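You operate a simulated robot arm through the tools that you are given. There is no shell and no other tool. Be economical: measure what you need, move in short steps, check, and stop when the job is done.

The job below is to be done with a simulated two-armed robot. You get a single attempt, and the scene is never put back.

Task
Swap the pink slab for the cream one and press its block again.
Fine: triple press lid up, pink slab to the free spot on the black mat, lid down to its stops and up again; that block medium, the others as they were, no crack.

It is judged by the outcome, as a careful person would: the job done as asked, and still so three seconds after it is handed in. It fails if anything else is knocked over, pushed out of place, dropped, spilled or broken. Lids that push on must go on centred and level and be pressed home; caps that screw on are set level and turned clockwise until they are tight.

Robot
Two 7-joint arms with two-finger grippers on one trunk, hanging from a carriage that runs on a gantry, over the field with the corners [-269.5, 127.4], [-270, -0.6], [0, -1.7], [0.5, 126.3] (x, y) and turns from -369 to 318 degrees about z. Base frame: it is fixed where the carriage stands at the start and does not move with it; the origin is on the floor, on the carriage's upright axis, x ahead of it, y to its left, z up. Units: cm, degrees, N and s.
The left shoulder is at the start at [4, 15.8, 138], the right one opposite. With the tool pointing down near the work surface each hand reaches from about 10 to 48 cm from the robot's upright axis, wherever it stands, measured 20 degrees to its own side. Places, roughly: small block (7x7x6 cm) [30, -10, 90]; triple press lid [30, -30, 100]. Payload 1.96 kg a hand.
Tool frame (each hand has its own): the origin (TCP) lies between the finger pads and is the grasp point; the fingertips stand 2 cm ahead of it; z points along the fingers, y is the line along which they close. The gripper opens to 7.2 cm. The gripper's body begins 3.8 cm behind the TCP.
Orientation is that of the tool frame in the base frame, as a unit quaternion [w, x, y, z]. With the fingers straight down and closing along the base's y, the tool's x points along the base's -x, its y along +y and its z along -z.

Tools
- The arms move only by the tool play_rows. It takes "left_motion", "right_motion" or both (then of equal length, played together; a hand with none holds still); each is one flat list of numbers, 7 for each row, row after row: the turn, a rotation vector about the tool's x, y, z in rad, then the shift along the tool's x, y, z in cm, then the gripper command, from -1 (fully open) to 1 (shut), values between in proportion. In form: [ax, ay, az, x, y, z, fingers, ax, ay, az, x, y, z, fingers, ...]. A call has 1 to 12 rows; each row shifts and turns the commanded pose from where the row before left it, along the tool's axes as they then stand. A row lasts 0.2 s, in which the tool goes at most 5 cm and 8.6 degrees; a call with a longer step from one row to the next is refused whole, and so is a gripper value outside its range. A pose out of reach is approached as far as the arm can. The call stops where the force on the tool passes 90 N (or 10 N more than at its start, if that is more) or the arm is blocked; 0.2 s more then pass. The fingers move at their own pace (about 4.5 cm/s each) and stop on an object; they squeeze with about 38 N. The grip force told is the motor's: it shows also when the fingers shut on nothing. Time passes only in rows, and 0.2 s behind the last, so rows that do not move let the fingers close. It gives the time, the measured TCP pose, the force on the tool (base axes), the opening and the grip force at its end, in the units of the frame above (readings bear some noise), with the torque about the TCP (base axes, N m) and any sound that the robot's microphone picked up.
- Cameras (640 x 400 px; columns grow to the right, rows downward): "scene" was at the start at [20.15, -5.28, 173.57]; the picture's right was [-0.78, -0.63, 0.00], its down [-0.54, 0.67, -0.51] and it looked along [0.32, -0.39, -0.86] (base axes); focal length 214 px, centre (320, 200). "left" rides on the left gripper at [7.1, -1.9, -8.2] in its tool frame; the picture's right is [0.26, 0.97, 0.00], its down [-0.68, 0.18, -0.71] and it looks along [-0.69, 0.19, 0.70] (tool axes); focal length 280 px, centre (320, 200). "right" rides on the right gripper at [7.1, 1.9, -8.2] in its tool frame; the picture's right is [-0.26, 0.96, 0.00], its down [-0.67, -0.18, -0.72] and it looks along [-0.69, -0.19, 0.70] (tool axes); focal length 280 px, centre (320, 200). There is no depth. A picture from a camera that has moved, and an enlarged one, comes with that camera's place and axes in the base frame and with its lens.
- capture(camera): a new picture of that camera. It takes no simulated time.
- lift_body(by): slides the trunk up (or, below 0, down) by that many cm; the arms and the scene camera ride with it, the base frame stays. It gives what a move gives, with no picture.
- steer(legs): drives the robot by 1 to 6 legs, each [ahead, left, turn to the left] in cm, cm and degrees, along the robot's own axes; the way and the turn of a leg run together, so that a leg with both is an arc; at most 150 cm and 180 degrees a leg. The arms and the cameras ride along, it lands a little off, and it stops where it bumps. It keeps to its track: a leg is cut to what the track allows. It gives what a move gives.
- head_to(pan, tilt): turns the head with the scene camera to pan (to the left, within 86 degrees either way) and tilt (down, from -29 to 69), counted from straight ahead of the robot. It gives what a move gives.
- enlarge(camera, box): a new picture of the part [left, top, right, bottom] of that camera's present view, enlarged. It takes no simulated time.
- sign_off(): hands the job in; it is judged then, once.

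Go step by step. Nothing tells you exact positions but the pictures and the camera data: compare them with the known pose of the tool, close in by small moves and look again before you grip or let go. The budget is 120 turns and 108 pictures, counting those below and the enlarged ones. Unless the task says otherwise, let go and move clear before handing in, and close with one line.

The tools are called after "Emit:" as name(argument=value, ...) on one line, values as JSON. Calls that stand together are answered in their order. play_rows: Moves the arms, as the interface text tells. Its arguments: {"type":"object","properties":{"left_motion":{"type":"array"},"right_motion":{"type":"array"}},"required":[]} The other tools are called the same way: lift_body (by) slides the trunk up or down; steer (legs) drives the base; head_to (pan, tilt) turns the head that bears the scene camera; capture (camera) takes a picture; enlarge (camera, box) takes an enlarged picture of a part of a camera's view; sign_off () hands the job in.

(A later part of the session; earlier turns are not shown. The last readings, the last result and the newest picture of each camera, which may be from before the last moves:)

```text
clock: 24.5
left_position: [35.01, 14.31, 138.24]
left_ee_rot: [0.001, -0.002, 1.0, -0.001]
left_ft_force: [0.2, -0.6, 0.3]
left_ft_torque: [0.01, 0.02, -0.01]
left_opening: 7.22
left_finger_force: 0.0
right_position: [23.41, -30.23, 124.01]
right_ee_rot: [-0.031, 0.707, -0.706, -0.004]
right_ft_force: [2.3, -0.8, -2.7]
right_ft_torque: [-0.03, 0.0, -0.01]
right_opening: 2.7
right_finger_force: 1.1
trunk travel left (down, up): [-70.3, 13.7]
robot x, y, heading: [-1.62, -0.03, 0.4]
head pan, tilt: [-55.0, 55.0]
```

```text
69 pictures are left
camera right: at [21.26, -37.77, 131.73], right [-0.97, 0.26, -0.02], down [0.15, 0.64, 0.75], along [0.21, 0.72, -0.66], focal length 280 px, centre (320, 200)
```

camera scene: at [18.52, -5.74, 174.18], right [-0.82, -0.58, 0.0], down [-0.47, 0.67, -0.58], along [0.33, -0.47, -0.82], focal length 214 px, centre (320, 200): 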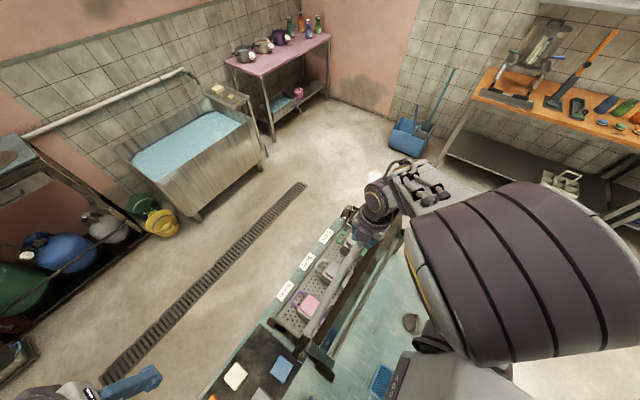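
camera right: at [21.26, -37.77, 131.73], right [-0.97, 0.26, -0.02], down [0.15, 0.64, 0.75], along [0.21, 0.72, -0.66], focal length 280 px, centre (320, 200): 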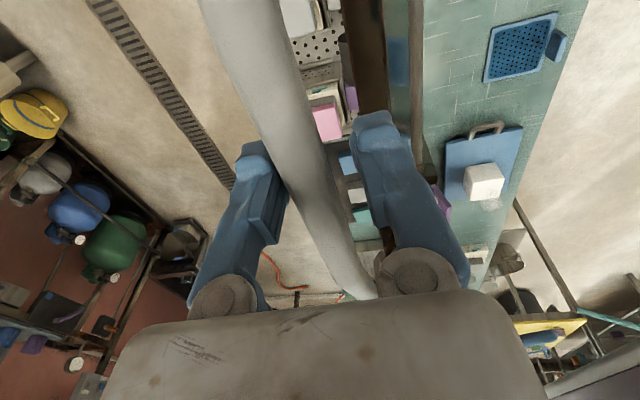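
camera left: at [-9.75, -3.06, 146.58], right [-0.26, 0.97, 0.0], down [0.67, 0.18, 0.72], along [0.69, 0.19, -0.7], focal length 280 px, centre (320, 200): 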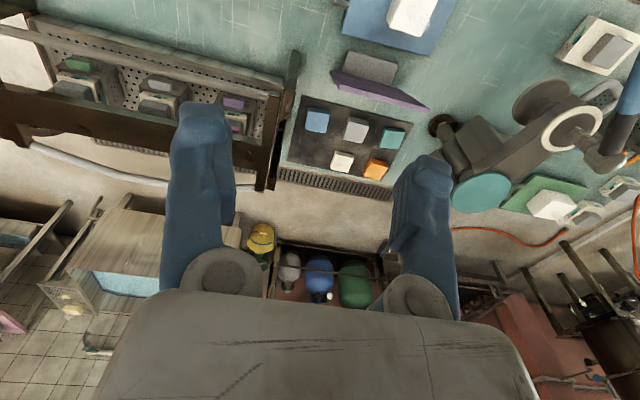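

The bar follows the hand, so the lid isn't self-holding here. I'll give the arm more room by moving the hand 4 cm forward and down along the arc, then drive back in short legs to find the lid's real limit.

Emit:
play_rows(right_motion=[0, 0, 0, 0, -0.8, 0.3, 0.3, 0, 0, 0, 0, -0.8, 0.35, 0.3, 0, 0, 0, 0, -0.8, 0.4, 0.3, 0, 0, 0, 0, -0.8, 0.45, 0.3, 0, 0, 0, 0, -0.8, 0.5, 0.3, 0, 0, 0, 0, 0, 0, 0.3])

Emit:
steer(legs=[[-3, 0, 0]])

Emit:
capture(camera="right")

```text
clock: 25.9
left_position: [35.04, 14.28, 138.27]
left_ee_rot: [0.001, -0.002, 1.0, 0.001]
left_ft_force: [0.7, 0.1, -0.1]
left_ft_torque: [0.02, -0.02, 0.03]
left_opening: 7.19
left_finger_force: 0.1
right_position: [27.56, -30.25, 122.0]
right_ee_rot: [0.031, -0.707, 0.707, 0.004]
right_ft_force: [4.8, -1.6, -2.1]
right_ft_torque: [-0.06, 0.0, -0.02]
right_opening: 2.81
right_finger_force: 2.0
trunk travel left (down, up): [-70.3, 13.7]
robot x, y, heading: [-1.65, 0.12, 0.4]
head pan, tilt: [-55.0, 55.0]
```

```text
clock: 26.7
left_position: [31.98, 14.25, 138.29]
left_ee_rot: [0.001, -0.002, 1.0, 0.0]
left_ft_force: [-0.5, 0.2, -0.8]
left_ft_torque: [0.08, -0.01, 0.0]
left_opening: 7.2
left_finger_force: 0.0
right_position: [24.49, -30.27, 122.18]
right_ee_rot: [0.031, -0.707, 0.707, 0.004]
right_ft_force: [2.9, 0.3, -2.1]
right_ft_torque: [0.02, 0.05, -0.01]
right_opening: 2.63
right_finger_force: 1.8
trunk travel left (down, up): [-70.3, 13.7]
robot x, y, heading: [-4.77, -0.19, 0.4]
head pan, tilt: [-55.0, 55.0]
```

```text
68 pictures are left
camera right: at [22.36, -37.69, 129.91], right [-0.96, 0.26, -0.02], down [0.15, 0.64, 0.75], along [0.21, 0.72, -0.66], focal length 280 px, centre (320, 200)
```

right: 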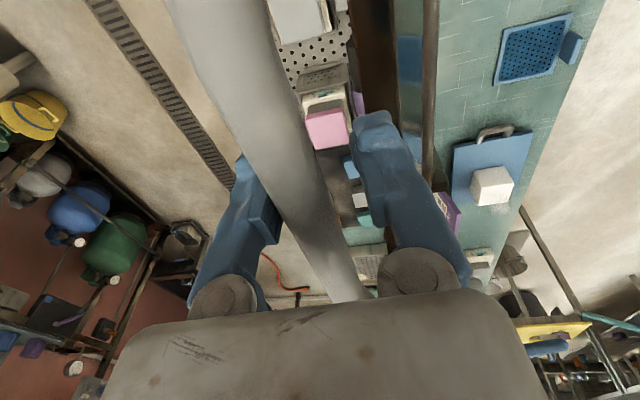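

It moves freely. I continue back 6 cm.

Emit:
steer(legs=[[-3, 0, 0], [-3, 0, 0]])

Emit:
capture(camera="right")

Emit:
capture(camera="scene")

```text
clock: 28.0
left_position: [25.94, 14.22, 138.24]
left_ee_rot: [0.0, -0.001, 1.0, 0.0]
left_ft_force: [0.3, 0.2, 0.0]
left_ft_torque: [0.01, 0.01, 0.0]
left_opening: 7.19
left_finger_force: 0.0
right_position: [18.45, -30.24, 122.2]
right_ee_rot: [-0.03, 0.707, -0.706, -0.005]
right_ft_force: [1.4, 0.8, -0.9]
right_ft_torque: [-0.01, 0.0, -0.05]
right_opening: 2.55
right_finger_force: 0.1
trunk travel left (down, up): [-70.3, 13.7]
robot x, y, heading: [-10.94, 0.09, 0.1]
head pan, tilt: [-55.0, 55.0]
```

```text
67 pictures are left
camera right: at [16.34, -37.73, 129.91], right [-0.96, 0.26, -0.02], down [0.16, 0.64, 0.75], along [0.21, 0.72, -0.66], focal length 280 px, centre (320, 200)
```

right: 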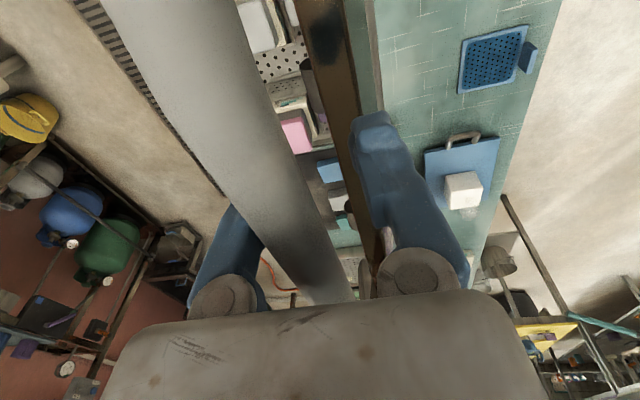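

```text
66 pictures are left
camera scene: at [9.3, -5.82, 174.14], right [-0.82, -0.58, 0.0], down [-0.47, 0.67, -0.57], along [0.33, -0.47, -0.82], focal length 214 px, centre (320, 200)
```

scene: 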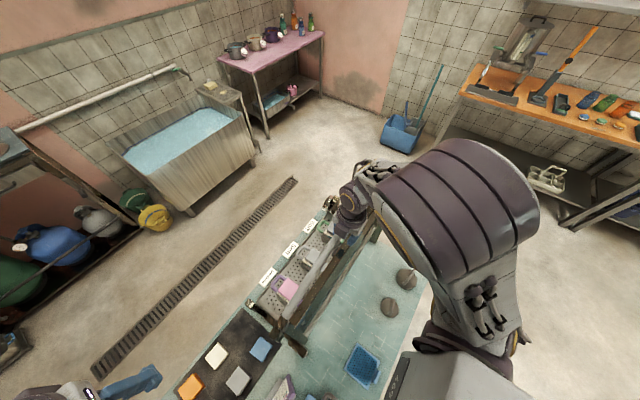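

The lid is near 81°, still free. I raise the hand 1 cm and go back 3 cm at a time.

Emit:
play_rows(right_motion=[0, 0, 0, 0, 0, -0.7, 0.3, 0, 0, 0, 0, 0, -0.7, 0.3])

Emit:
steer(legs=[[-3, 0, 0], [-2, 0, 0]])

Emit:
capture(camera="right")

```text
clock: 28.6
left_position: [25.9, 14.19, 138.08]
left_ee_rot: [0.0, -0.001, 1.0, 0.0]
left_ft_force: [-0.2, -0.1, 0.4]
left_ft_torque: [-0.02, -0.01, 0.02]
left_opening: 7.17
left_finger_force: 0.1
right_position: [18.52, -30.38, 123.53]
right_ee_rot: [-0.03, 0.708, -0.706, -0.004]
right_ft_force: [1.4, -0.5, 0.3]
right_ft_torque: [0.01, 0.04, -0.03]
right_opening: 2.57
right_finger_force: 0.4
trunk travel left (down, up): [-70.3, 13.7]
robot x, y, heading: [-10.46, 0.18, -0.1]
head pan, tilt: [-55.0, 55.0]
```

```text
clock: 29.8
left_position: [20.82, 14.15, 138.32]
left_ee_rot: [0.0, -0.001, 1.0, 0.0]
left_ft_force: [0.0, -0.1, -0.4]
left_ft_torque: [-0.03, 0.0, -0.06]
left_opening: 7.21
left_finger_force: 0.1
right_position: [13.28, -30.34, 123.39]
right_ee_rot: [0.03, -0.707, 0.707, 0.004]
right_ft_force: [-0.7, -0.4, 0.7]
right_ft_torque: [-0.01, 0.02, -0.02]
right_opening: 2.56
right_finger_force: 0.5
trunk travel left (down, up): [-70.3, 13.7]
robot x, y, heading: [-15.96, -0.17, -0.0]
head pan, tilt: [-55.0, 55.0]
```

```text
65 pictures are left
camera right: at [11.23, -37.84, 131.25], right [-0.96, 0.26, -0.02], down [0.16, 0.64, 0.75], along [0.21, 0.72, -0.66], focal length 280 px, centre (320, 200)
```

right: 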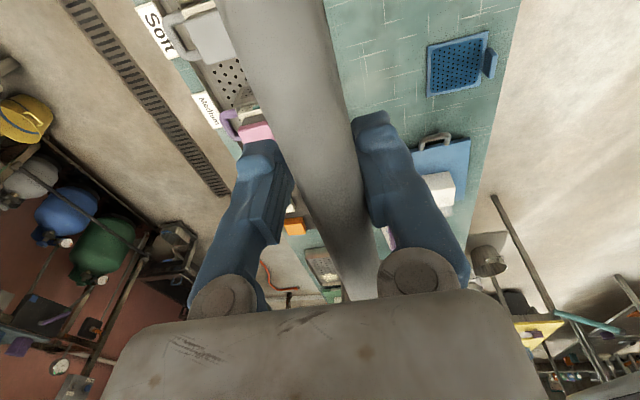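

The lid is past upright, with the bar leaning on the rear finger now. I ease back 2 cm more to find the stop.

Emit:
steer(legs=[[-2, 0, 0]])

Emit:
capture(camera="right")

```text
clock: 30.6
left_position: [18.93, 14.13, 138.11]
left_ee_rot: [0.0, -0.001, 1.0, -0.001]
left_ft_force: [0.5, 0.2, 0.5]
left_ft_torque: [0.0, 0.01, 0.01]
left_opening: 7.2
left_finger_force: 0.1
right_position: [11.4, -30.37, 123.53]
right_ee_rot: [-0.03, 0.707, -0.706, -0.004]
right_ft_force: [-1.4, 0.1, 0.5]
right_ft_torque: [-0.05, -0.04, 0.02]
right_opening: 2.58
right_finger_force: 0.6
trunk travel left (down, up): [-70.3, 13.7]
robot x, y, heading: [-17.64, 0.25, 0.4]
head pan, tilt: [-55.0, 55.0]
```

```text
64 pictures are left
camera right: at [9.21, -37.85, 131.25], right [-0.96, 0.26, -0.02], down [0.16, 0.64, 0.75], along [0.21, 0.72, -0.66], focal length 280 px, centre (320, 200)
```

right: 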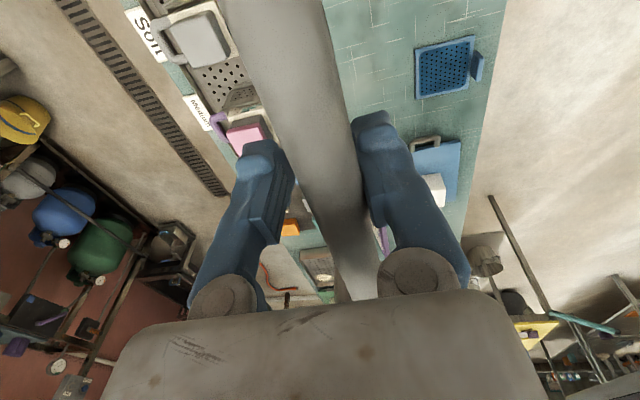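

Still leaning back. I ease another 4 cm in two steps.

Emit:
steer(legs=[[-2, 0, 0], [-2, 0, 0]])

Emit:
capture(camera="right")

Emit:
capture(camera="scene")

```text
clock: 31.8
left_position: [15.55, 14.23, 138.53]
left_ee_rot: [0.004, -0.002, 1.0, 0.0]
left_ft_force: [-0.1, -0.8, -0.3]
left_ft_torque: [0.03, 0.01, 0.03]
left_opening: 7.18
left_finger_force: 0.0
right_position: [8.43, -30.37, 123.79]
right_ee_rot: [-0.036, 0.708, -0.705, 0.002]
right_ft_force: [55.5, -0.1, -4.9]
right_ft_torque: [-0.18, 0.68, -0.03]
right_opening: 4.94
right_finger_force: 18.0
trunk travel left (down, up): [-70.3, 13.7]
robot x, y, heading: [-21.61, -0.1, 0.3]
head pan, tilt: [-55.0, 55.0]
```

```text
63 pictures are left
camera right: at [6.13, -37.84, 131.5], right [-0.97, 0.26, -0.04], down [0.14, 0.64, 0.75], along [0.22, 0.72, -0.65], focal length 280 px, centre (320, 200)
```

right: 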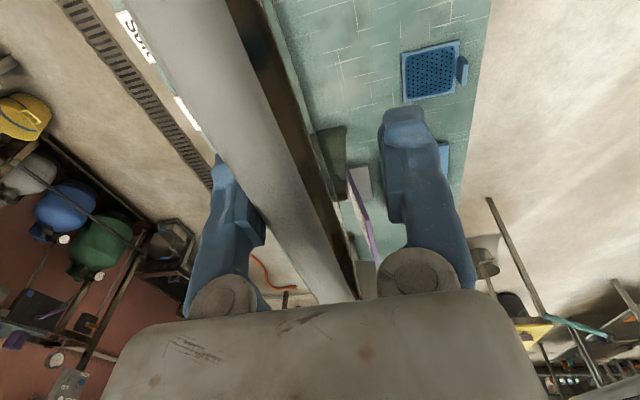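

```text
62 pictures are left
camera scene: at [-1.26, -5.83, 174.26], right [-0.82, -0.58, -0.01], down [-0.47, 0.67, -0.58], along [0.34, -0.47, -0.82], focal length 214 px, centre (320, 200)
```

scene: 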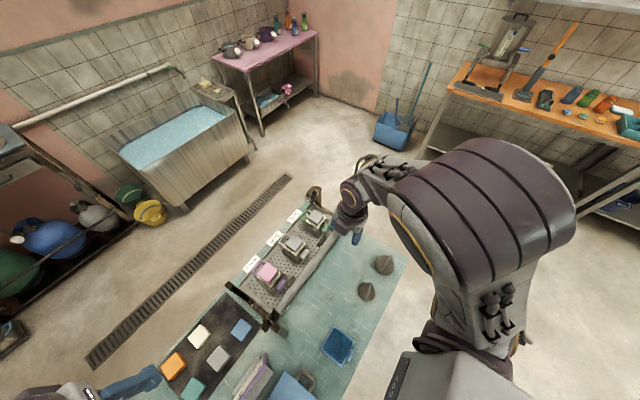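

The lid has reached its back stop at about 100°. I relieve the pull, open the fingers and raise the hand clear.

Emit:
play_rows(right_motion=[0, 0, 0, 0, -1, 0, 0.3, 0, 0, 0, 0, -1, 0, 0, 0, 0, 0, 0, 0, 0, -0.5, 0, 0, 0, 0, 0, 0, -0.5, 0, 0, 0, 0, 0, -1.5, -0.5, 0, 0, 0, 0, 0, -2, -0.5, 0, 0, 0, 0, 0, -3, -0.5, 0, 0, 0, 0, 0, -3, -0.5])

Emit:
capture(camera="right")

Emit:
capture(camera="scene")

```text
clock: 33.6
left_position: [15.13, 14.28, 138.16]
left_ee_rot: [0.0, -0.001, 1.0, -0.001]
left_ft_force: [0.4, -0.8, 0.1]
left_ft_torque: [0.01, -0.01, 0.0]
left_opening: 7.19
left_finger_force: 0.0
right_position: [9.46, -30.93, 133.16]
right_ee_rot: [-0.034, 0.708, -0.705, 0.0]
right_ft_force: [0.9, 0.0, 0.3]
right_ft_torque: [-0.02, 0.01, -0.01]
right_opening: 5.42
right_finger_force: 0.0
trunk travel left (down, up): [-70.3, 13.7]
robot x, y, heading: [-21.55, 0.01, 0.3]
head pan, tilt: [-55.0, 55.0]
```

```text
61 pictures are left
camera right: at [7.18, -38.33, 140.9], right [-0.97, 0.26, -0.03], down [0.15, 0.64, 0.75], along [0.22, 0.72, -0.66], focal length 280 px, centre (320, 200)
```

right: 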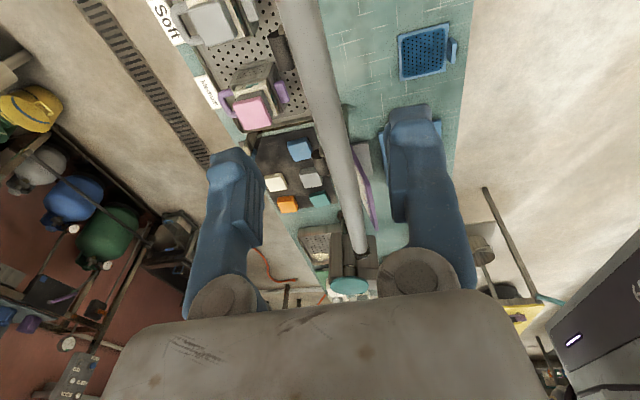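

```text
60 pictures are left
camera scene: at [-1.56, -5.84, 174.13], right [-0.82, -0.58, 0.0], down [-0.47, 0.67, -0.57], along [0.33, -0.47, -0.82], focal length 214 px, centre (320, 200)
```

scene: 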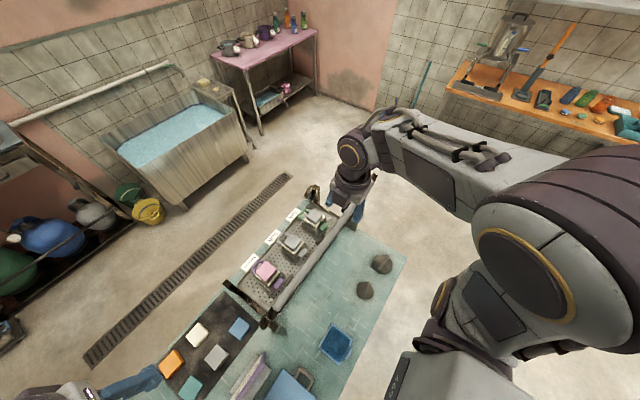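

The lid stays up by itself. I'll raise the right hand further, then move the robot to the left side of the press and turn it right, so the left hand can reach both the pink slab and the mat without crossing the lid.

Emit:
play_rows(right_motion=[0, 0, 0, 0, 0, -3, -0.5, 0, 0, 0, 0, 0, -3, -0.5, 0, 0, 0, 0, 0, -3, -0.5])

Emit:
steer(legs=[[0, 18, 0], [0, 0, -55], [10.6, 15.2, 0]])

Emit:
head_to(pan=10, tilt=62)

Emit:
capture(camera="scene")

Emit:
capture(camera="left")

```text
clock: 34.4
left_position: [15.07, 14.16, 138.19]
left_ee_rot: [0.0, -0.001, 1.0, 0.0]
left_ft_force: [0.4, 0.6, 0.2]
left_ft_torque: [0.0, 0.03, -0.03]
left_opening: 7.2
left_finger_force: 0.1
right_position: [8.84, -31.16, 142.12]
right_ee_rot: [-0.032, 0.709, -0.705, 0.001]
right_ft_force: [0.0, 0.0, 0.6]
right_ft_torque: [0.03, -0.01, 0.01]
right_opening: 5.39
right_finger_force: 0.1
trunk travel left (down, up): [-70.3, 13.7]
robot x, y, heading: [-21.59, 0.12, 0.2]
head pan, tilt: [-55.0, 55.0]
```

```text
clock: 39.5
left_position: [29.47, -3.09, 138.21]
left_ee_rot: [0.0, 0.457, 0.89, 0.0]
left_ft_force: [-0.2, -0.8, -0.1]
left_ft_torque: [0.01, 0.03, 0.02]
left_opening: 7.2
left_finger_force: 0.0
right_position: [-11.05, -24.21, 142.1]
right_ee_rot: [0.03, -0.306, 0.952, -0.016]
right_ft_force: [0.5, 0.5, -0.7]
right_ft_torque: [0.0, 0.03, 0.01]
right_opening: 5.42
right_finger_force: 0.0
trunk travel left (down, up): [-70.3, 13.7]
robot x, y, heading: [-3.34, 18.49, -54.3]
head pan, tilt: [-55.0, 55.0]
```

```text
clock: 40.9
left_position: [29.46, -3.03, 138.12]
left_ee_rot: [0.0, 0.458, 0.889, -0.001]
left_ft_force: [0.8, -0.6, -1.1]
left_ft_torque: [0.03, -0.04, 0.02]
left_opening: 7.2
left_finger_force: 0.0
right_position: [-11.17, -24.2, 142.1]
right_ee_rot: [0.03, -0.305, 0.952, -0.015]
right_ft_force: [0.5, -0.3, 0.1]
right_ft_torque: [-0.03, 0.0, -0.03]
right_opening: 5.43
right_finger_force: 0.1
trunk travel left (down, up): [-70.3, 13.7]
robot x, y, heading: [-2.84, 18.48, -54.3]
head pan, tilt: [10.0, 62.0]
```

```text
59 pictures are left
camera scene: at [10.57, 1.11, 173.3], right [-0.7, -0.71, 0.0], down [-0.63, 0.62, -0.47], along [0.34, -0.33, -0.88], focal length 214 px, centre (320, 200)
```

scene: 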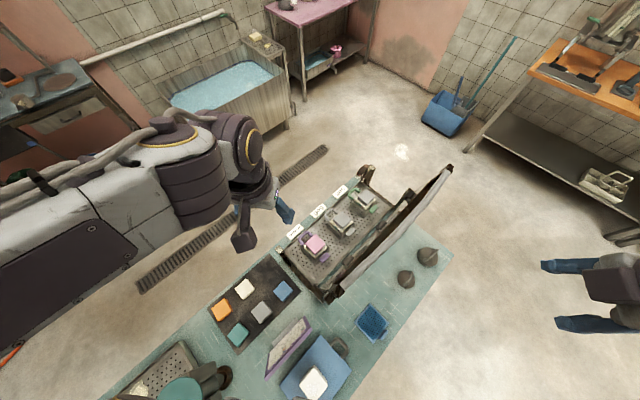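

```text
58 pictures are left
camera left: at [23.78, 1.59, 146.43], right [0.63, 0.77, 0.0], down [0.54, -0.44, 0.72], along [0.55, -0.45, -0.7], focal length 280 px, centre (320, 200)
```

left: 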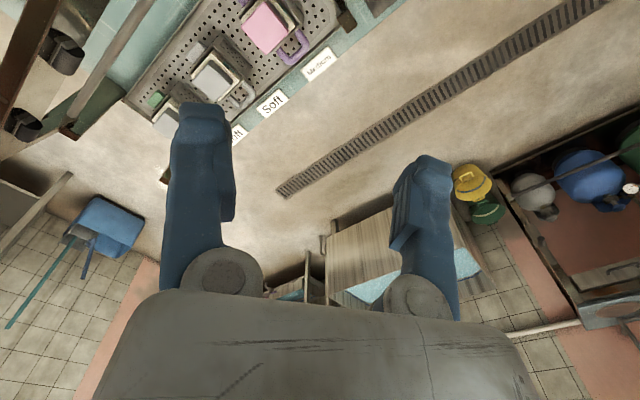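

Good clear view of everything with the lid up. I enlarge the scene and left views to measure the pink slab and mat spots.

Emit:
enlarge(camera="scene", box=[200, 210, 344, 350])

Emit:
enlarge(camera="left", box=[160, 0, 360, 125])

```text
2.86 times, centred on (272, 280) of scene
camera zoom: at [10.57, 1.11, 173.3], right [-0.7, -0.71, 0.0], down [-0.63, 0.62, -0.47], along [0.34, -0.33, -0.88], focal length 613 px, centre (457, -29)
```

zoom: 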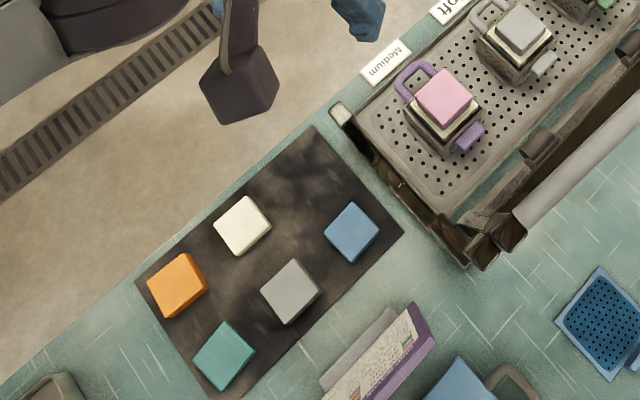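

```text
3.20 times, centred on (260, 62) of left
camera zoom: at [23.78, 1.59, 146.43], right [0.63, 0.77, 0.0], down [0.54, -0.44, 0.72], along [0.55, -0.45, -0.7], focal length 897 px, centre (512, 640)
```

zoom: 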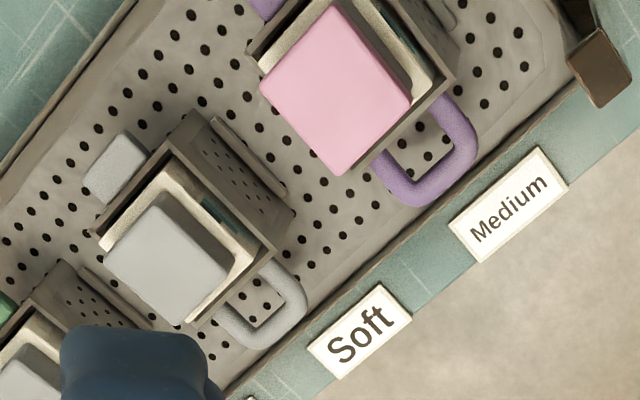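

I take the pink slab's top at about (28.0, -13.3, 95.5), about 5.5 cm square and aligned with the axes. I rotate the left hand so the fingers close along x, lower it and move above the slab.

Emit:
play_rows(left_motion=[0, 0, 0.124, 0, 0, 2, -1, 0, 0, 0.124, 0, 0, 2, -1, 0, 0, 0.124, 0, 0, 2, -1, 0, 0, 0.124, 0, 0, 2, -1, 0, 0, 0.124, 0, 0, 2, -1, 0, 0, 0, -2.5, -0.4, 3, -1, 0, 0, 0, -2.5, -0.4, 3, -1, 0, 0, 0, -2.5, -0.3, 3, -1, 0, 0, 0, -2.5, -0.3, 3, -1, 0, 0, 0, 0, 0, 3, -1, 0, 0, 0, 0, 0, 0, -1])

Emit:
capture(camera="left")

```text
clock: 43.2
left_position: [28.04, -13.19, 113.23]
left_ee_rot: [-0.001, 0.707, 0.707, 0.0]
left_ft_force: [0.9, 1.2, 0.8]
left_ft_torque: [0.01, -0.05, -0.01]
left_opening: 7.23
left_finger_force: 0.1
right_position: [-10.94, -24.28, 142.12]
right_ee_rot: [0.029, -0.306, 0.952, -0.015]
right_ft_force: [-0.1, -0.1, -0.1]
right_ft_torque: [-0.01, 0.01, -0.03]
right_opening: 5.41
right_finger_force: 0.0
trunk travel left (down, up): [-70.3, 13.7]
robot x, y, heading: [-3.22, 18.88, -54.3]
head pan, tilt: [10.0, 62.0]
```

```text
55 pictures are left
camera left: at [26.03, -5.99, 121.46], right [0.96, 0.26, 0.0], down [0.18, -0.67, 0.72], along [0.19, -0.69, -0.7], focal length 280 px, centre (320, 200)
```

left: 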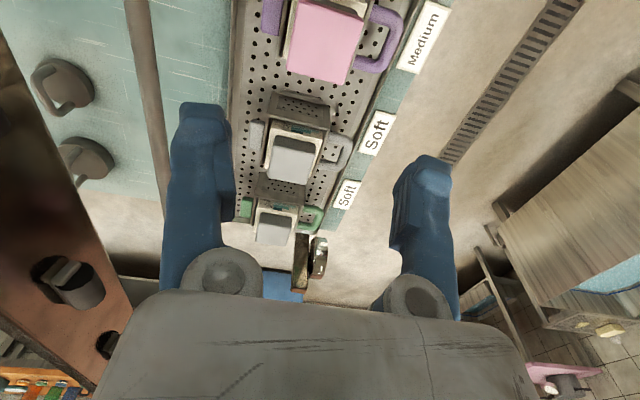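

The slab is centred at about x 28.6, y -13.3 and squared with the fingers. I shift 0.5 cm, lower to about z 101 and check.

Emit:
play_rows(left_motion=[0, 0, 0, 0.1, 0.3, 3, -1, 0, 0, 0, 0, 0.2, 3, -1, 0, 0, 0, 0, 0, 3, -1, 0, 0, 0, 0, 0, 3, -1, 0, 0, 0, 0, 0, 0, -1])

Emit:
capture(camera="left")

```text
clock: 44.5
left_position: [28.38, -13.09, 101.22]
left_ee_rot: [0.001, 0.707, 0.707, -0.001]
left_ft_force: [-0.4, 0.8, 0.2]
left_ft_torque: [0.0, -0.02, -0.01]
left_opening: 7.2
left_finger_force: 0.1
right_position: [-10.89, -24.32, 142.07]
right_ee_rot: [0.029, -0.306, 0.951, -0.015]
right_ft_force: [0.5, 0.0, -0.2]
right_ft_torque: [-0.02, 0.02, -0.01]
right_opening: 5.41
right_finger_force: 0.2
trunk travel left (down, up): [-70.3, 13.7]
robot x, y, heading: [-3.32, 18.52, -54.1]
head pan, tilt: [10.0, 62.0]
```

```text
54 pictures are left
camera left: at [26.54, -5.92, 109.47], right [0.96, 0.26, 0.0], down [0.18, -0.67, 0.72], along [0.19, -0.69, -0.7], focal length 280 px, centre (320, 200)
```

left: 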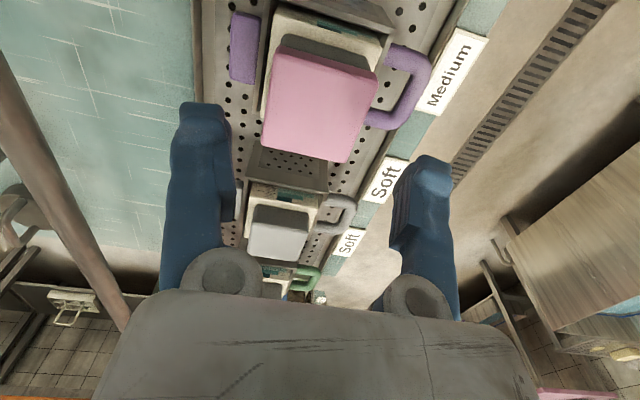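

The slab top comes to z 95.3 and about 1.7 cm thick. I lower to TCP z 96.0 so the tips hold only the pink slab, then close.

Emit:
play_rows(left_motion=[0, 0, 0, 0.1, 0, 2, -1, 0, 0, 0, 0.1, 0, 2, -1, 0, 0, 0, 0, 0, 1.2, -1, 0, 0, 0, 0, 0, 0, -1])

Emit:
capture(camera="left")

Emit:
enlarge(camera="scene", box=[260, 190, 380, 280])

```text
clock: 45.5
left_position: [28.46, -12.76, 95.92]
left_ee_rot: [0.0, 0.707, 0.707, 0.0]
left_ft_force: [0.1, 0.4, -0.1]
left_ft_torque: [0.0, -0.03, 0.02]
left_opening: 7.19
left_finger_force: 0.0
right_position: [-10.92, -24.31, 142.1]
right_ee_rot: [0.03, -0.306, 0.951, -0.016]
right_ft_force: [-0.7, -0.4, 0.3]
right_ft_torque: [-0.01, -0.01, 0.04]
right_opening: 5.38
right_finger_force: 0.0
trunk travel left (down, up): [-70.3, 13.7]
robot x, y, heading: [-3.38, 18.7, -54.2]
head pan, tilt: [10.0, 62.0]
```

```text
53 pictures are left
camera left: at [26.6, -5.57, 104.22], right [0.96, 0.26, 0.0], down [0.18, -0.67, 0.72], along [0.19, -0.69, -0.7], focal length 280 px, centre (320, 200)
```

left: 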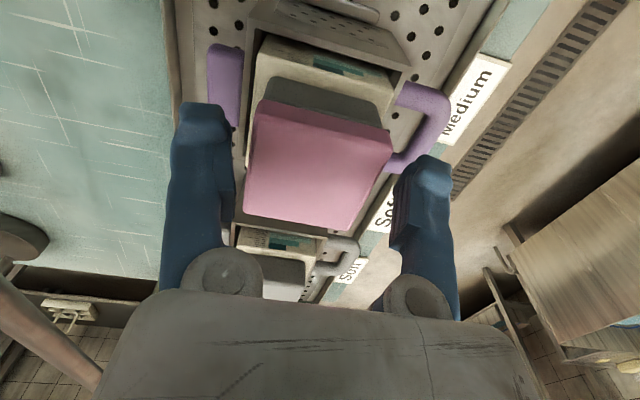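

```text
4.44 times, centred on (320, 235) of scene
camera zoom: at [10.58, 1.12, 173.3], right [-0.7, -0.71, 0.0], down [-0.63, 0.62, -0.47], along [0.34, -0.33, -0.88], focal length 953 px, centre (320, 44)
```

zoom: 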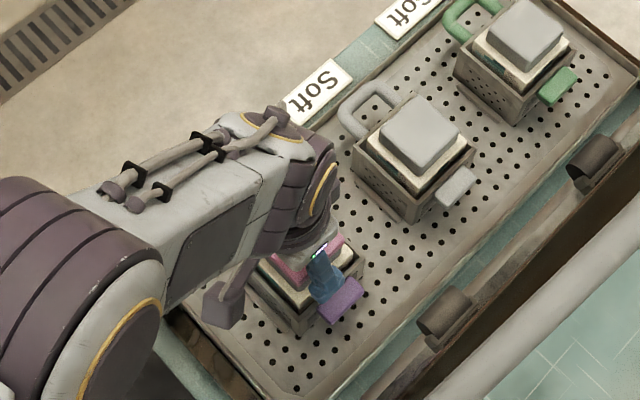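

The fingers straddle the pink slab on both sides. I shift 0.5 cm in y and close.

Emit:
play_rows(left_motion=[0, 0, 0, -0.5, 0, 0, -1, 0, 0, 0, 0, 0, 0, -0.2, 0, 0, 0, 0, 0, 0, 0.5, 0, 0, 0, 0, 0, 0, 1, 0, 0, 0, 0, 0, 0, 1, 0, 0, 0, 0, 0, 0, 1])

Emit:
capture(camera="left")

```text
clock: 46.9
left_position: [28.6, -13.22, 95.9]
left_ee_rot: [0.0, 0.707, 0.707, 0.0]
left_ft_force: [0.4, 0.2, 1.4]
left_ft_torque: [-0.02, -0.02, 0.0]
left_opening: 5.39
left_finger_force: 38.1
right_position: [-11.02, -24.22, 142.13]
right_ee_rot: [0.029, -0.306, 0.951, -0.015]
right_ft_force: [1.7, -0.6, 0.7]
right_ft_torque: [-0.01, -0.03, 0.03]
right_opening: 5.39
right_finger_force: 0.0
trunk travel left (down, up): [-70.3, 13.7]
robot x, y, heading: [-3.5, 18.39, -54.5]
head pan, tilt: [10.0, 62.0]
```

```text
51 pictures are left
camera left: at [26.61, -6.13, 104.21], right [0.96, 0.26, 0.0], down [0.18, -0.67, 0.72], along [0.19, -0.69, -0.7], focal length 280 px, centre (320, 200)
```

left: 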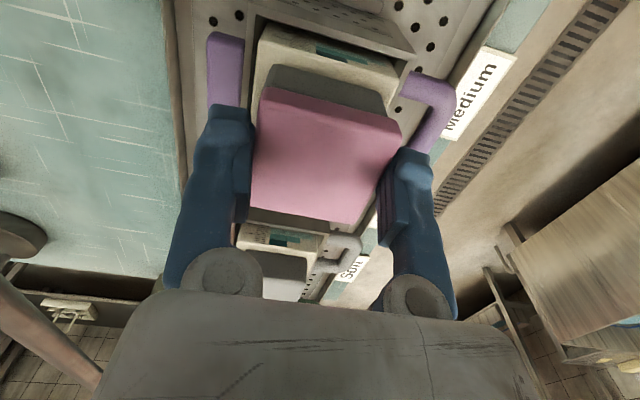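

It's gripped at 5.4 cm. I lift straight up and check that only the pink slab comes.

Emit:
play_rows(left_motion=[0, 0, 0, 0, 0, -0.5, 1, 0, 0, 0, 0, 0, -1, 1, 0, 0, 0, 0, 0, -1.5, 1, 0, 0, 0, 0, 0, -2, 1, 0, 0, 0, 0, 0, -2, 1, 0, 0, 0, 0, 0, 0, 1])

Emit:
capture(camera="left")

Emit:
enlarge(camera="scene", box=[200, 210, 344, 350])

```text
clock: 48.2
left_position: [28.67, -13.31, 103.02]
left_ee_rot: [-0.001, 0.706, 0.708, 0.0]
left_ft_force: [-0.5, -1.0, -0.1]
left_ft_torque: [0.0, 0.02, -0.01]
left_opening: 0.01
left_finger_force: 29.3
right_position: [-11.07, -24.37, 142.15]
right_ee_rot: [0.031, -0.306, 0.952, -0.015]
right_ft_force: [0.8, 0.4, 0.1]
right_ft_torque: [-0.01, 0.01, 0.0]
right_opening: 5.4
right_finger_force: 0.1
trunk travel left (down, up): [-70.3, 13.7]
robot x, y, heading: [-3.36, 18.86, -54.5]
head pan, tilt: [10.0, 62.0]
```

```text
50 pictures are left
camera left: at [26.67, -6.16, 111.24], right [0.96, 0.26, 0.0], down [0.18, -0.67, 0.72], along [0.19, -0.69, -0.7], focal length 280 px, centre (320, 200)
```

left: 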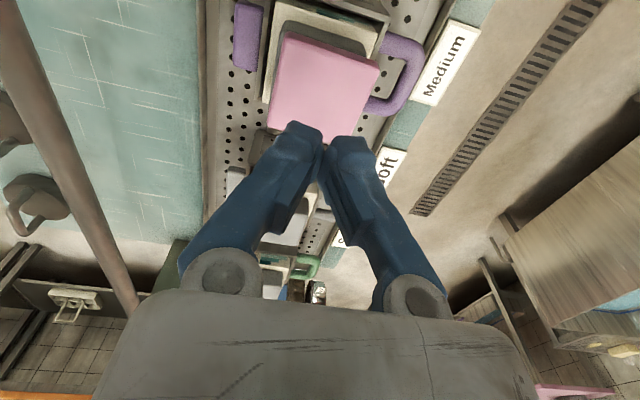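

```text
2.86 times, centred on (272, 280) of scene
camera zoom: at [10.58, 1.12, 173.3], right [-0.7, -0.71, 0.0], down [-0.63, 0.62, -0.47], along [0.34, -0.33, -0.88], focal length 613 px, centre (457, -29)
```

zoom: 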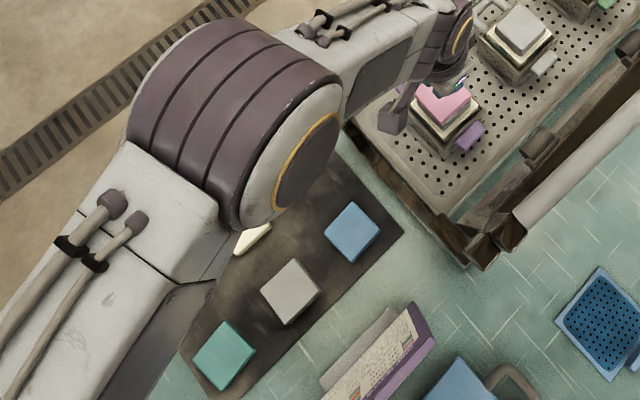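

The grip slipped off the slab's edge; it appears still seated on its follower. I look closely at it before a slightly deeper grip.

Emit:
enlarge(camera="left", box=[220, 0, 440, 140])

Emit:
enlarge(camera="scene", box=[290, 225, 340, 260])

```text
2.86 times, centred on (330, 70) of left
camera zoom: at [26.67, -6.16, 111.24], right [0.96, 0.26, 0.0], down [0.18, -0.67, 0.72], along [0.19, -0.69, -0.7], focal length 801 px, centre (291, 571)
```

zoom: 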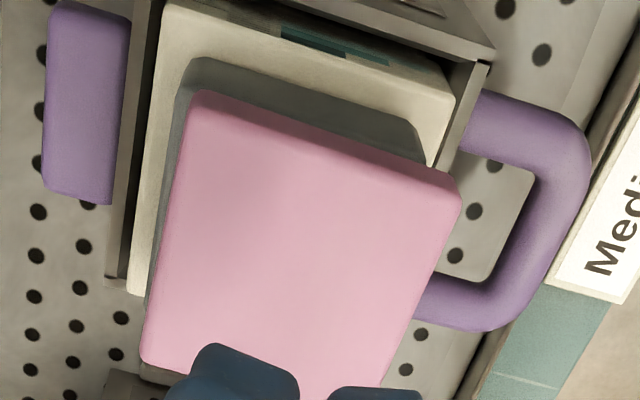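

```text
11.43 times, centred on (315, 242) of scene
camera zoom: at [10.58, 1.12, 173.3], right [-0.7, -0.71, 0.0], down [-0.63, 0.62, -0.47], along [0.34, -0.33, -0.88], focal length 2451 px, centre (377, -286)
```

zoom: 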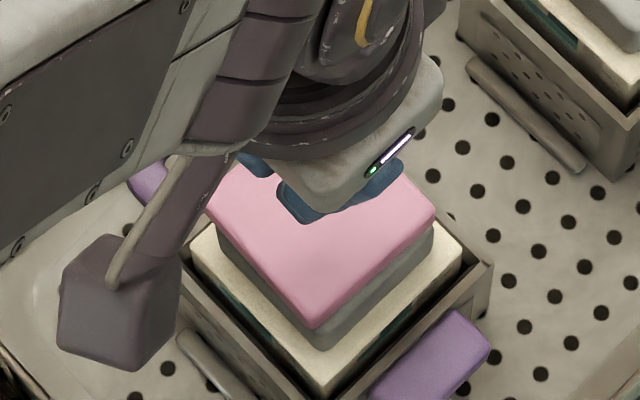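

The pink slab overhangs the narrower follower slightly and is thick enough for a deeper grip. I open, lower to TCP z 94.9, and close again.

Emit:
play_rows(left_motion=[0, 0, 0, 0, 0, 0, -1, 0, 0, 0, 0, 0, 0, -1, 0, 0, 0, 0, 0, 0, -1, 0, 0, 0, 0, 0, 0, -1, 0, 0, 0, 0, 0, 0, -1, 0, 0, 0, 0, 0, 2.5, -1, 0, 0, 0, 0, 0, 2.5, -1, 0, 0, 0, 0, 0, 2, -1, 0, 0, 0, 0, 0, 1.1, -1, 0, 0, 0, 0, 0, 0, -1])

Emit:
capture(camera="left")

```text
clock: 50.5
left_position: [28.63, -13.34, 94.99]
left_ee_rot: [0.0, 0.706, 0.708, -0.001]
left_ft_force: [0.6, 0.6, 0.9]
left_ft_torque: [-0.01, 0.02, -0.03]
left_opening: 7.21
left_finger_force: 0.0
right_position: [-11.06, -24.2, 142.06]
right_ee_rot: [0.031, -0.306, 0.952, -0.016]
right_ft_force: [0.2, 0.3, -0.3]
right_ft_torque: [0.0, -0.04, -0.04]
right_opening: 5.39
right_finger_force: 0.0
trunk travel left (down, up): [-70.3, 13.7]
robot x, y, heading: [-3.3, 18.43, -54.5]
head pan, tilt: [10.0, 62.0]
```

```text
46 pictures are left
camera left: at [26.65, -6.21, 103.25], right [0.96, 0.26, 0.0], down [0.18, -0.67, 0.72], along [0.19, -0.69, -0.7], focal length 280 px, centre (320, 200)
```

left: 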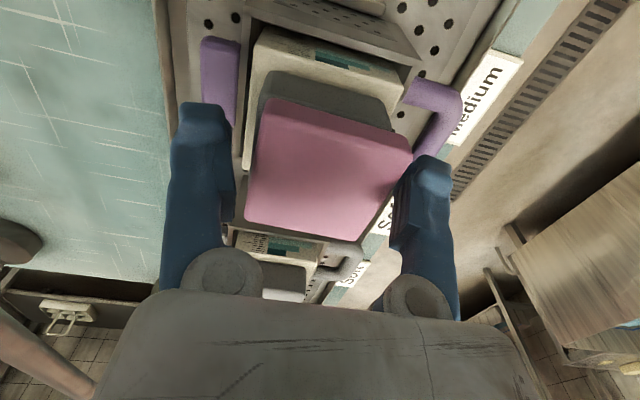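

The slab lies between the fingers. I close, lift 1 cm and read the opening.

Emit:
play_rows(left_motion=[0, 0, 0, 0, 0, 0, 0, 0, 0, 0, 0, 0, 0, 0.5, 0, 0, 0, 0, 0, 0, 1, 0, 0, 0, 0, 0, 0, 1, 0, 0, 0, 0, 0, 0, 1, 0, 0, 0, 0, 0, -0.4, 1, 0, 0, 0, 0, 0, -0.6, 1, 0, 0, 0, 0, 0, 0, 1])

Emit:
capture(camera="left")

```text
clock: 52.2
left_position: [28.66, -13.4, 95.86]
left_ee_rot: [0.0, 0.707, 0.707, 0.0]
left_ft_force: [-0.2, 0.7, 0.4]
left_ft_torque: [-0.03, 0.01, 0.01]
left_opening: 5.48
left_finger_force: 37.6
right_position: [-10.94, -24.22, 142.13]
right_ee_rot: [0.029, -0.306, 0.952, -0.015]
right_ft_force: [0.1, 0.0, 0.1]
right_ft_torque: [-0.03, 0.0, 0.02]
right_opening: 5.43
right_finger_force: 0.0
trunk travel left (down, up): [-70.3, 13.7]
robot x, y, heading: [-3.05, 18.42, -54.3]
head pan, tilt: [10.0, 62.0]
```

```text
45 pictures are left
camera left: at [26.71, -6.2, 104.17], right [0.96, 0.26, 0.0], down [0.18, -0.67, 0.72], along [0.19, -0.69, -0.7], focal length 280 px, centre (320, 200)
```

left: 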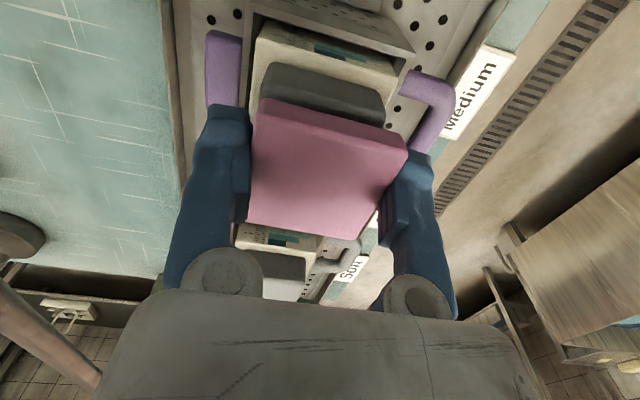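

The pink slab comes up alone. I lift to z 106, then carry it to over the free mat spot, which I take as (36.7, 5.6): the grid is x 26.1/36.7 and y 5.6/15.5/25.3.

Emit:
play_rows(left_motion=[0, 0, 0, 0, 0, -2, 1, 0, 0, 0, 0, 0, -3, 1, 0, 0, 0, 0, 0, -3, 1, 0, 0, 0, 0, 0, -3, 1, 0, 0, 0, 3, 1, 0, 1, 0, 0, 0, 4, 2, 0, 1, 0, 0, 0, 4, 2, 0, 1, 0, 0, 0, 4, 2, 0, 1, 0, 0, 0, 4, 1, 0, 1, 0, 0, 0, 0, 0, 0, 1])

Emit:
capture(camera="left")

Emit:
capture(camera="scene")

```text
clock: 54.5
left_position: [36.68, 5.77, 106.88]
left_ee_rot: [0.0, 0.707, 0.708, 0.0]
left_ft_force: [0.7, -1.1, -0.4]
left_ft_torque: [0.02, -0.02, 0.01]
left_opening: 5.46
left_finger_force: 37.6
right_position: [-11.09, -24.25, 142.13]
right_ee_rot: [0.029, -0.305, 0.952, -0.015]
right_ft_force: [0.0, 0.3, 0.2]
right_ft_torque: [-0.01, 0.01, 0.03]
right_opening: 5.4
right_finger_force: 0.1
trunk travel left (down, up): [-70.3, 13.7]
robot x, y, heading: [-3.48, 18.72, -54.5]
head pan, tilt: [10.0, 62.0]
```

```text
44 pictures are left
camera left: at [34.78, 12.87, 115.2], right [0.96, 0.26, 0.0], down [0.18, -0.67, 0.72], along [0.19, -0.69, -0.7], focal length 280 px, centre (320, 200)
```

left: 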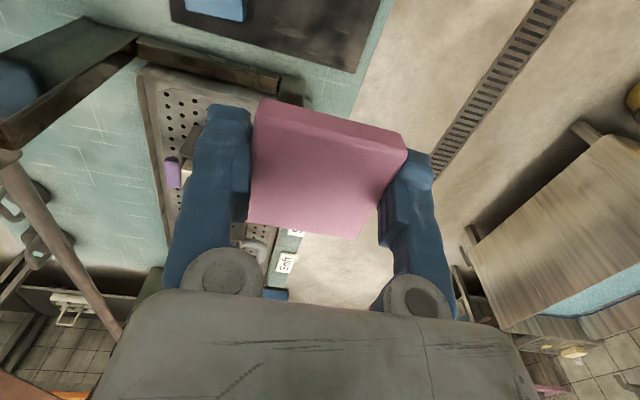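

```text
43 pictures are left
camera scene: at [10.58, 1.12, 173.3], right [-0.7, -0.71, 0.0], down [-0.63, 0.62, -0.47], along [0.34, -0.33, -0.88], focal length 214 px, centre (320, 200)
```

scene: 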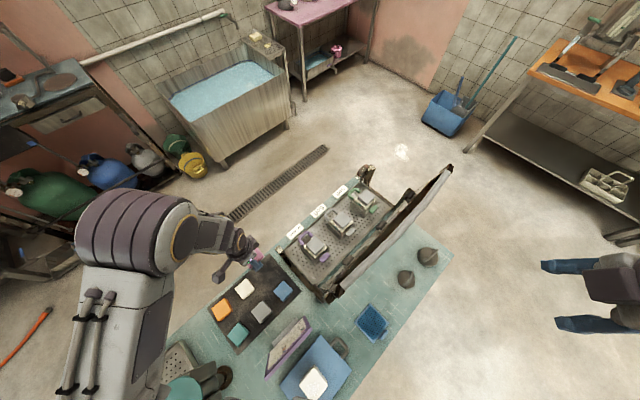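

The left camera suggests the mat lies about 1–1.5 cm further in +y than the scene estimate. I shift 1.3 cm, lower to z 95 and look again.

Emit:
play_rows(left_motion=[0, 0, 0, 0.7, 0.1, 3, 1, 0, 0, 0, 0.6, 0.1, 3, 1, 0, 0, 0, 0, 0, 3, 1, 0, 0, 0, 0, 0, 3, 1, 0, 0, 0, 0, 0, 0, 1])

Emit:
capture(camera="left")

Emit:
enlarge(camera="scene", box=[200, 220, 320, 350])

```text
clock: 55.6
left_position: [36.86, 7.04, 95.07]
left_ee_rot: [0.0, 0.706, 0.708, 0.0]
left_ft_force: [-0.2, 0.1, -0.4]
left_ft_torque: [0.02, 0.01, -0.01]
left_opening: 5.46
left_finger_force: 38.4
right_position: [-11.03, -24.3, 142.04]
right_ee_rot: [0.029, -0.306, 0.952, -0.015]
right_ft_force: [0.5, 0.1, 0.8]
right_ft_torque: [0.01, 0.02, 0.01]
right_opening: 5.39
right_finger_force: 0.1
trunk travel left (down, up): [-70.3, 13.7]
robot x, y, heading: [-3.16, 18.81, -54.4]
head pan, tilt: [10.0, 62.0]
```

```text
42 pictures are left
camera left: at [34.96, 14.15, 103.31], right [0.96, 0.26, 0.0], down [0.18, -0.67, 0.72], along [0.19, -0.69, -0.7], focal length 280 px, centre (320, 200)
```

left: 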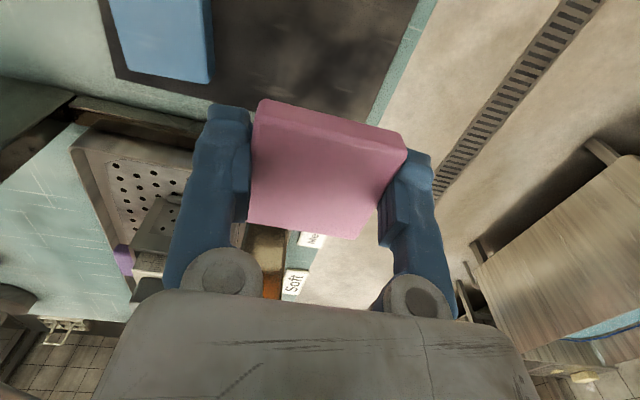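

```text
3.08 times, centred on (260, 285) of scene
camera zoom: at [10.57, 1.12, 173.3], right [-0.7, -0.71, 0.0], down [-0.63, 0.62, -0.47], along [0.34, -0.33, -0.88], focal length 660 px, centre (505, -62)
```

zoom: 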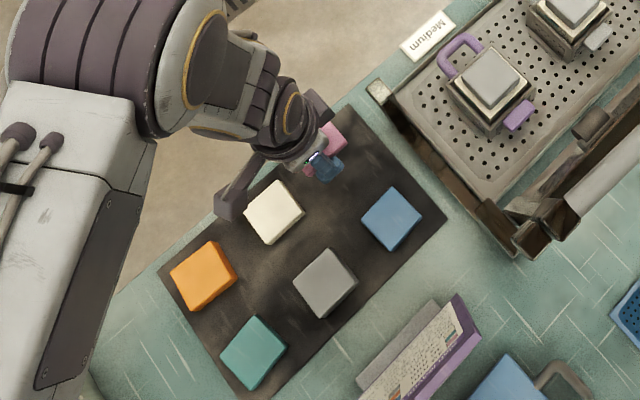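

Comparing both views, the mat surface lies at about z 81.5 and the free spot at about (37.8, 6.0). I adjust and lower to z 85.

Emit:
play_rows(left_motion=[0, 0, 0, -0.5, 0.5, 2.5, 1, 0, 0, 0, -0.5, 0.4, 2.5, 1, 0, 0, 0, 0, 0, 2.5, 1, 0, 0, 0, 0, 0, 2, 1, 0, 0, 0, 0, 0, 0.5, 1, 0, 0, 0, 0, 0, 0, 1])

Emit:
capture(camera="left")

Emit:
enlarge(camera="scene", box=[200, 220, 320, 350])

```text
clock: 57.0
left_position: [37.66, 6.04, 84.69]
left_ee_rot: [0.001, 0.706, 0.708, 0.0]
left_ft_force: [0.9, 0.2, 0.1]
left_ft_torque: [-0.01, 0.0, 0.04]
left_opening: 5.49
left_finger_force: 38.2
right_position: [-10.98, -24.37, 142.08]
right_ee_rot: [0.029, -0.307, 0.951, -0.015]
right_ft_force: [-0.2, 0.2, 0.5]
right_ft_torque: [0.0, 0.02, 0.02]
right_opening: 5.39
right_finger_force: 0.0
trunk travel left (down, up): [-70.3, 13.7]
robot x, y, heading: [-3.16, 18.84, -54.5]
head pan, tilt: [10.0, 62.0]
```

```text
40 pictures are left
camera left: at [35.74, 13.16, 93.06], right [0.96, 0.26, 0.0], down [0.18, -0.67, 0.72], along [0.19, -0.69, -0.7], focal length 280 px, centre (320, 200)
```

left: 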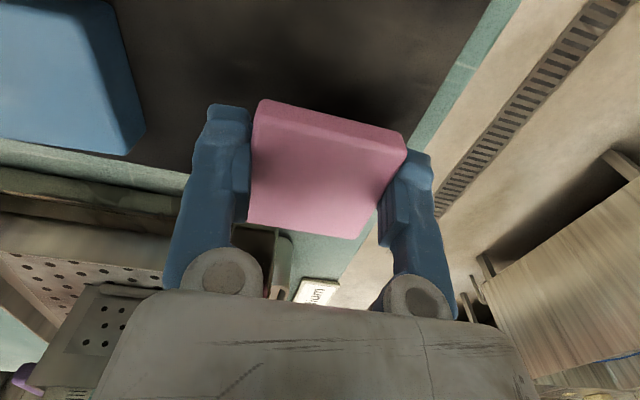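

```text
3.08 times, centred on (260, 285) of scene
camera zoom: at [10.58, 1.12, 173.3], right [-0.7, -0.71, 0.0], down [-0.63, 0.62, -0.47], along [0.34, -0.33, -0.88], focal length 660 px, centre (505, -62)
```

zoom: 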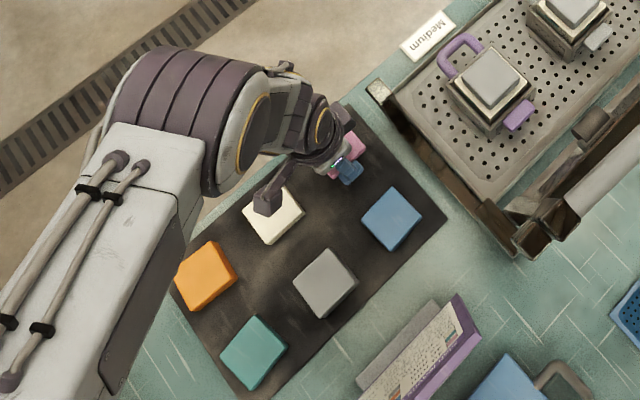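

The slab is over the spot, with clear mat around it. I lower in small steps and watch for contact.

Emit:
play_rows(left_motion=[0, 0, 0, 0, 0, 0.4, 1, 0, 0, 0, 0, 0, 0.4, 1, 0, 0, 0, 0, 0, 0.2, 1, 0, 0, 0, 0, 0, 0, 1])

```text
clock: 58.0
left_position: [37.79, 6.02, 83.84]
left_ee_rot: [0.0, 0.706, 0.708, 0.0]
left_ft_force: [1.7, -0.5, -1.6]
left_ft_torque: [0.02, -0.01, 0.02]
left_opening: 5.46
left_finger_force: 38.0
right_position: [-10.96, -24.44, 142.02]
right_ee_rot: [0.03, -0.306, 0.951, -0.015]
right_ft_force: [-0.3, -0.7, -0.1]
right_ft_torque: [0.03, 0.0, 0.04]
right_opening: 5.39
right_finger_force: 0.0
trunk travel left (down, up): [-70.3, 13.7]
robot x, y, heading: [-3.2, 19.02, -54.3]
head pan, tilt: [10.0, 62.0]
```

Emit:
play_rows(left_motion=[0, 0, 0, 0, 0, 0.2, 1, 0, 0, 0, 0, 0, 0.2, 1, 0, 0, 0, 0, 0, 0, 1])

Emit:
capture(camera="left")

```text
clock: 58.9
left_position: [37.77, 6.08, 83.41]
left_ee_rot: [0.001, 0.707, 0.707, 0.0]
left_ft_force: [0.3, -0.4, 0.8]
left_ft_torque: [-0.01, -0.01, -0.06]
left_opening: 5.47
left_finger_force: 38.2
right_position: [-11.04, -24.4, 142.1]
right_ee_rot: [0.029, -0.306, 0.951, -0.015]
right_ft_force: [1.2, 0.2, 0.5]
right_ft_torque: [-0.02, 0.01, -0.03]
right_opening: 5.39
right_finger_force: 0.0
trunk travel left (down, up): [-70.3, 13.7]
robot x, y, heading: [-3.23, 18.32, -54.4]
head pan, tilt: [10.0, 62.0]
```

```text
38 pictures are left
camera left: at [35.78, 13.13, 91.69], right [0.96, 0.26, 0.0], down [0.18, -0.67, 0.72], along [0.19, -0.69, -0.7], focal length 280 px, centre (320, 200)
```

left: 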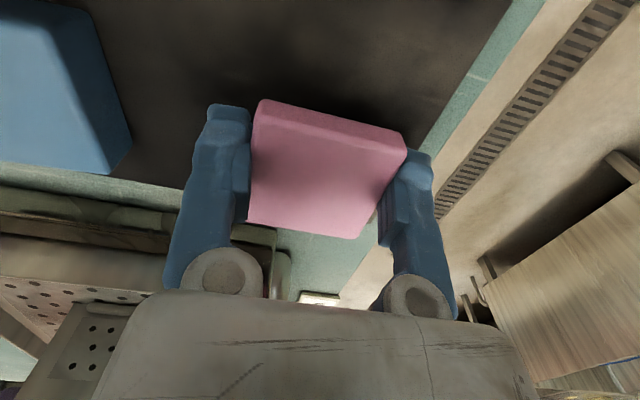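

No contact yet. I keep lowering gently.

Emit:
play_rows(left_motion=[0, 0, 0, 0, 0, 0.2, 1, 0, 0, 0, 0, 0, 0.2, 1, 0, 0, 0, 0, 0, 0.2, 1, 0, 0, 0, 0, 0, 0, 1])

```text
clock: 59.9
left_position: [37.7, 5.94, 82.85]
left_ee_rot: [0.0, 0.707, 0.707, 0.001]
left_ft_force: [0.0, -0.1, -1.0]
left_ft_torque: [0.02, -0.01, 0.01]
left_opening: 5.44
left_finger_force: 37.9
right_position: [-11.08, -24.37, 142.14]
right_ee_rot: [0.029, -0.305, 0.952, -0.016]
right_ft_force: [0.3, -0.4, -0.2]
right_ft_torque: [0.01, 0.0, 0.01]
right_opening: 5.43
right_finger_force: 0.1
trunk travel left (down, up): [-70.3, 13.7]
robot x, y, heading: [-3.28, 18.6, -54.3]
head pan, tilt: [10.0, 62.0]
```

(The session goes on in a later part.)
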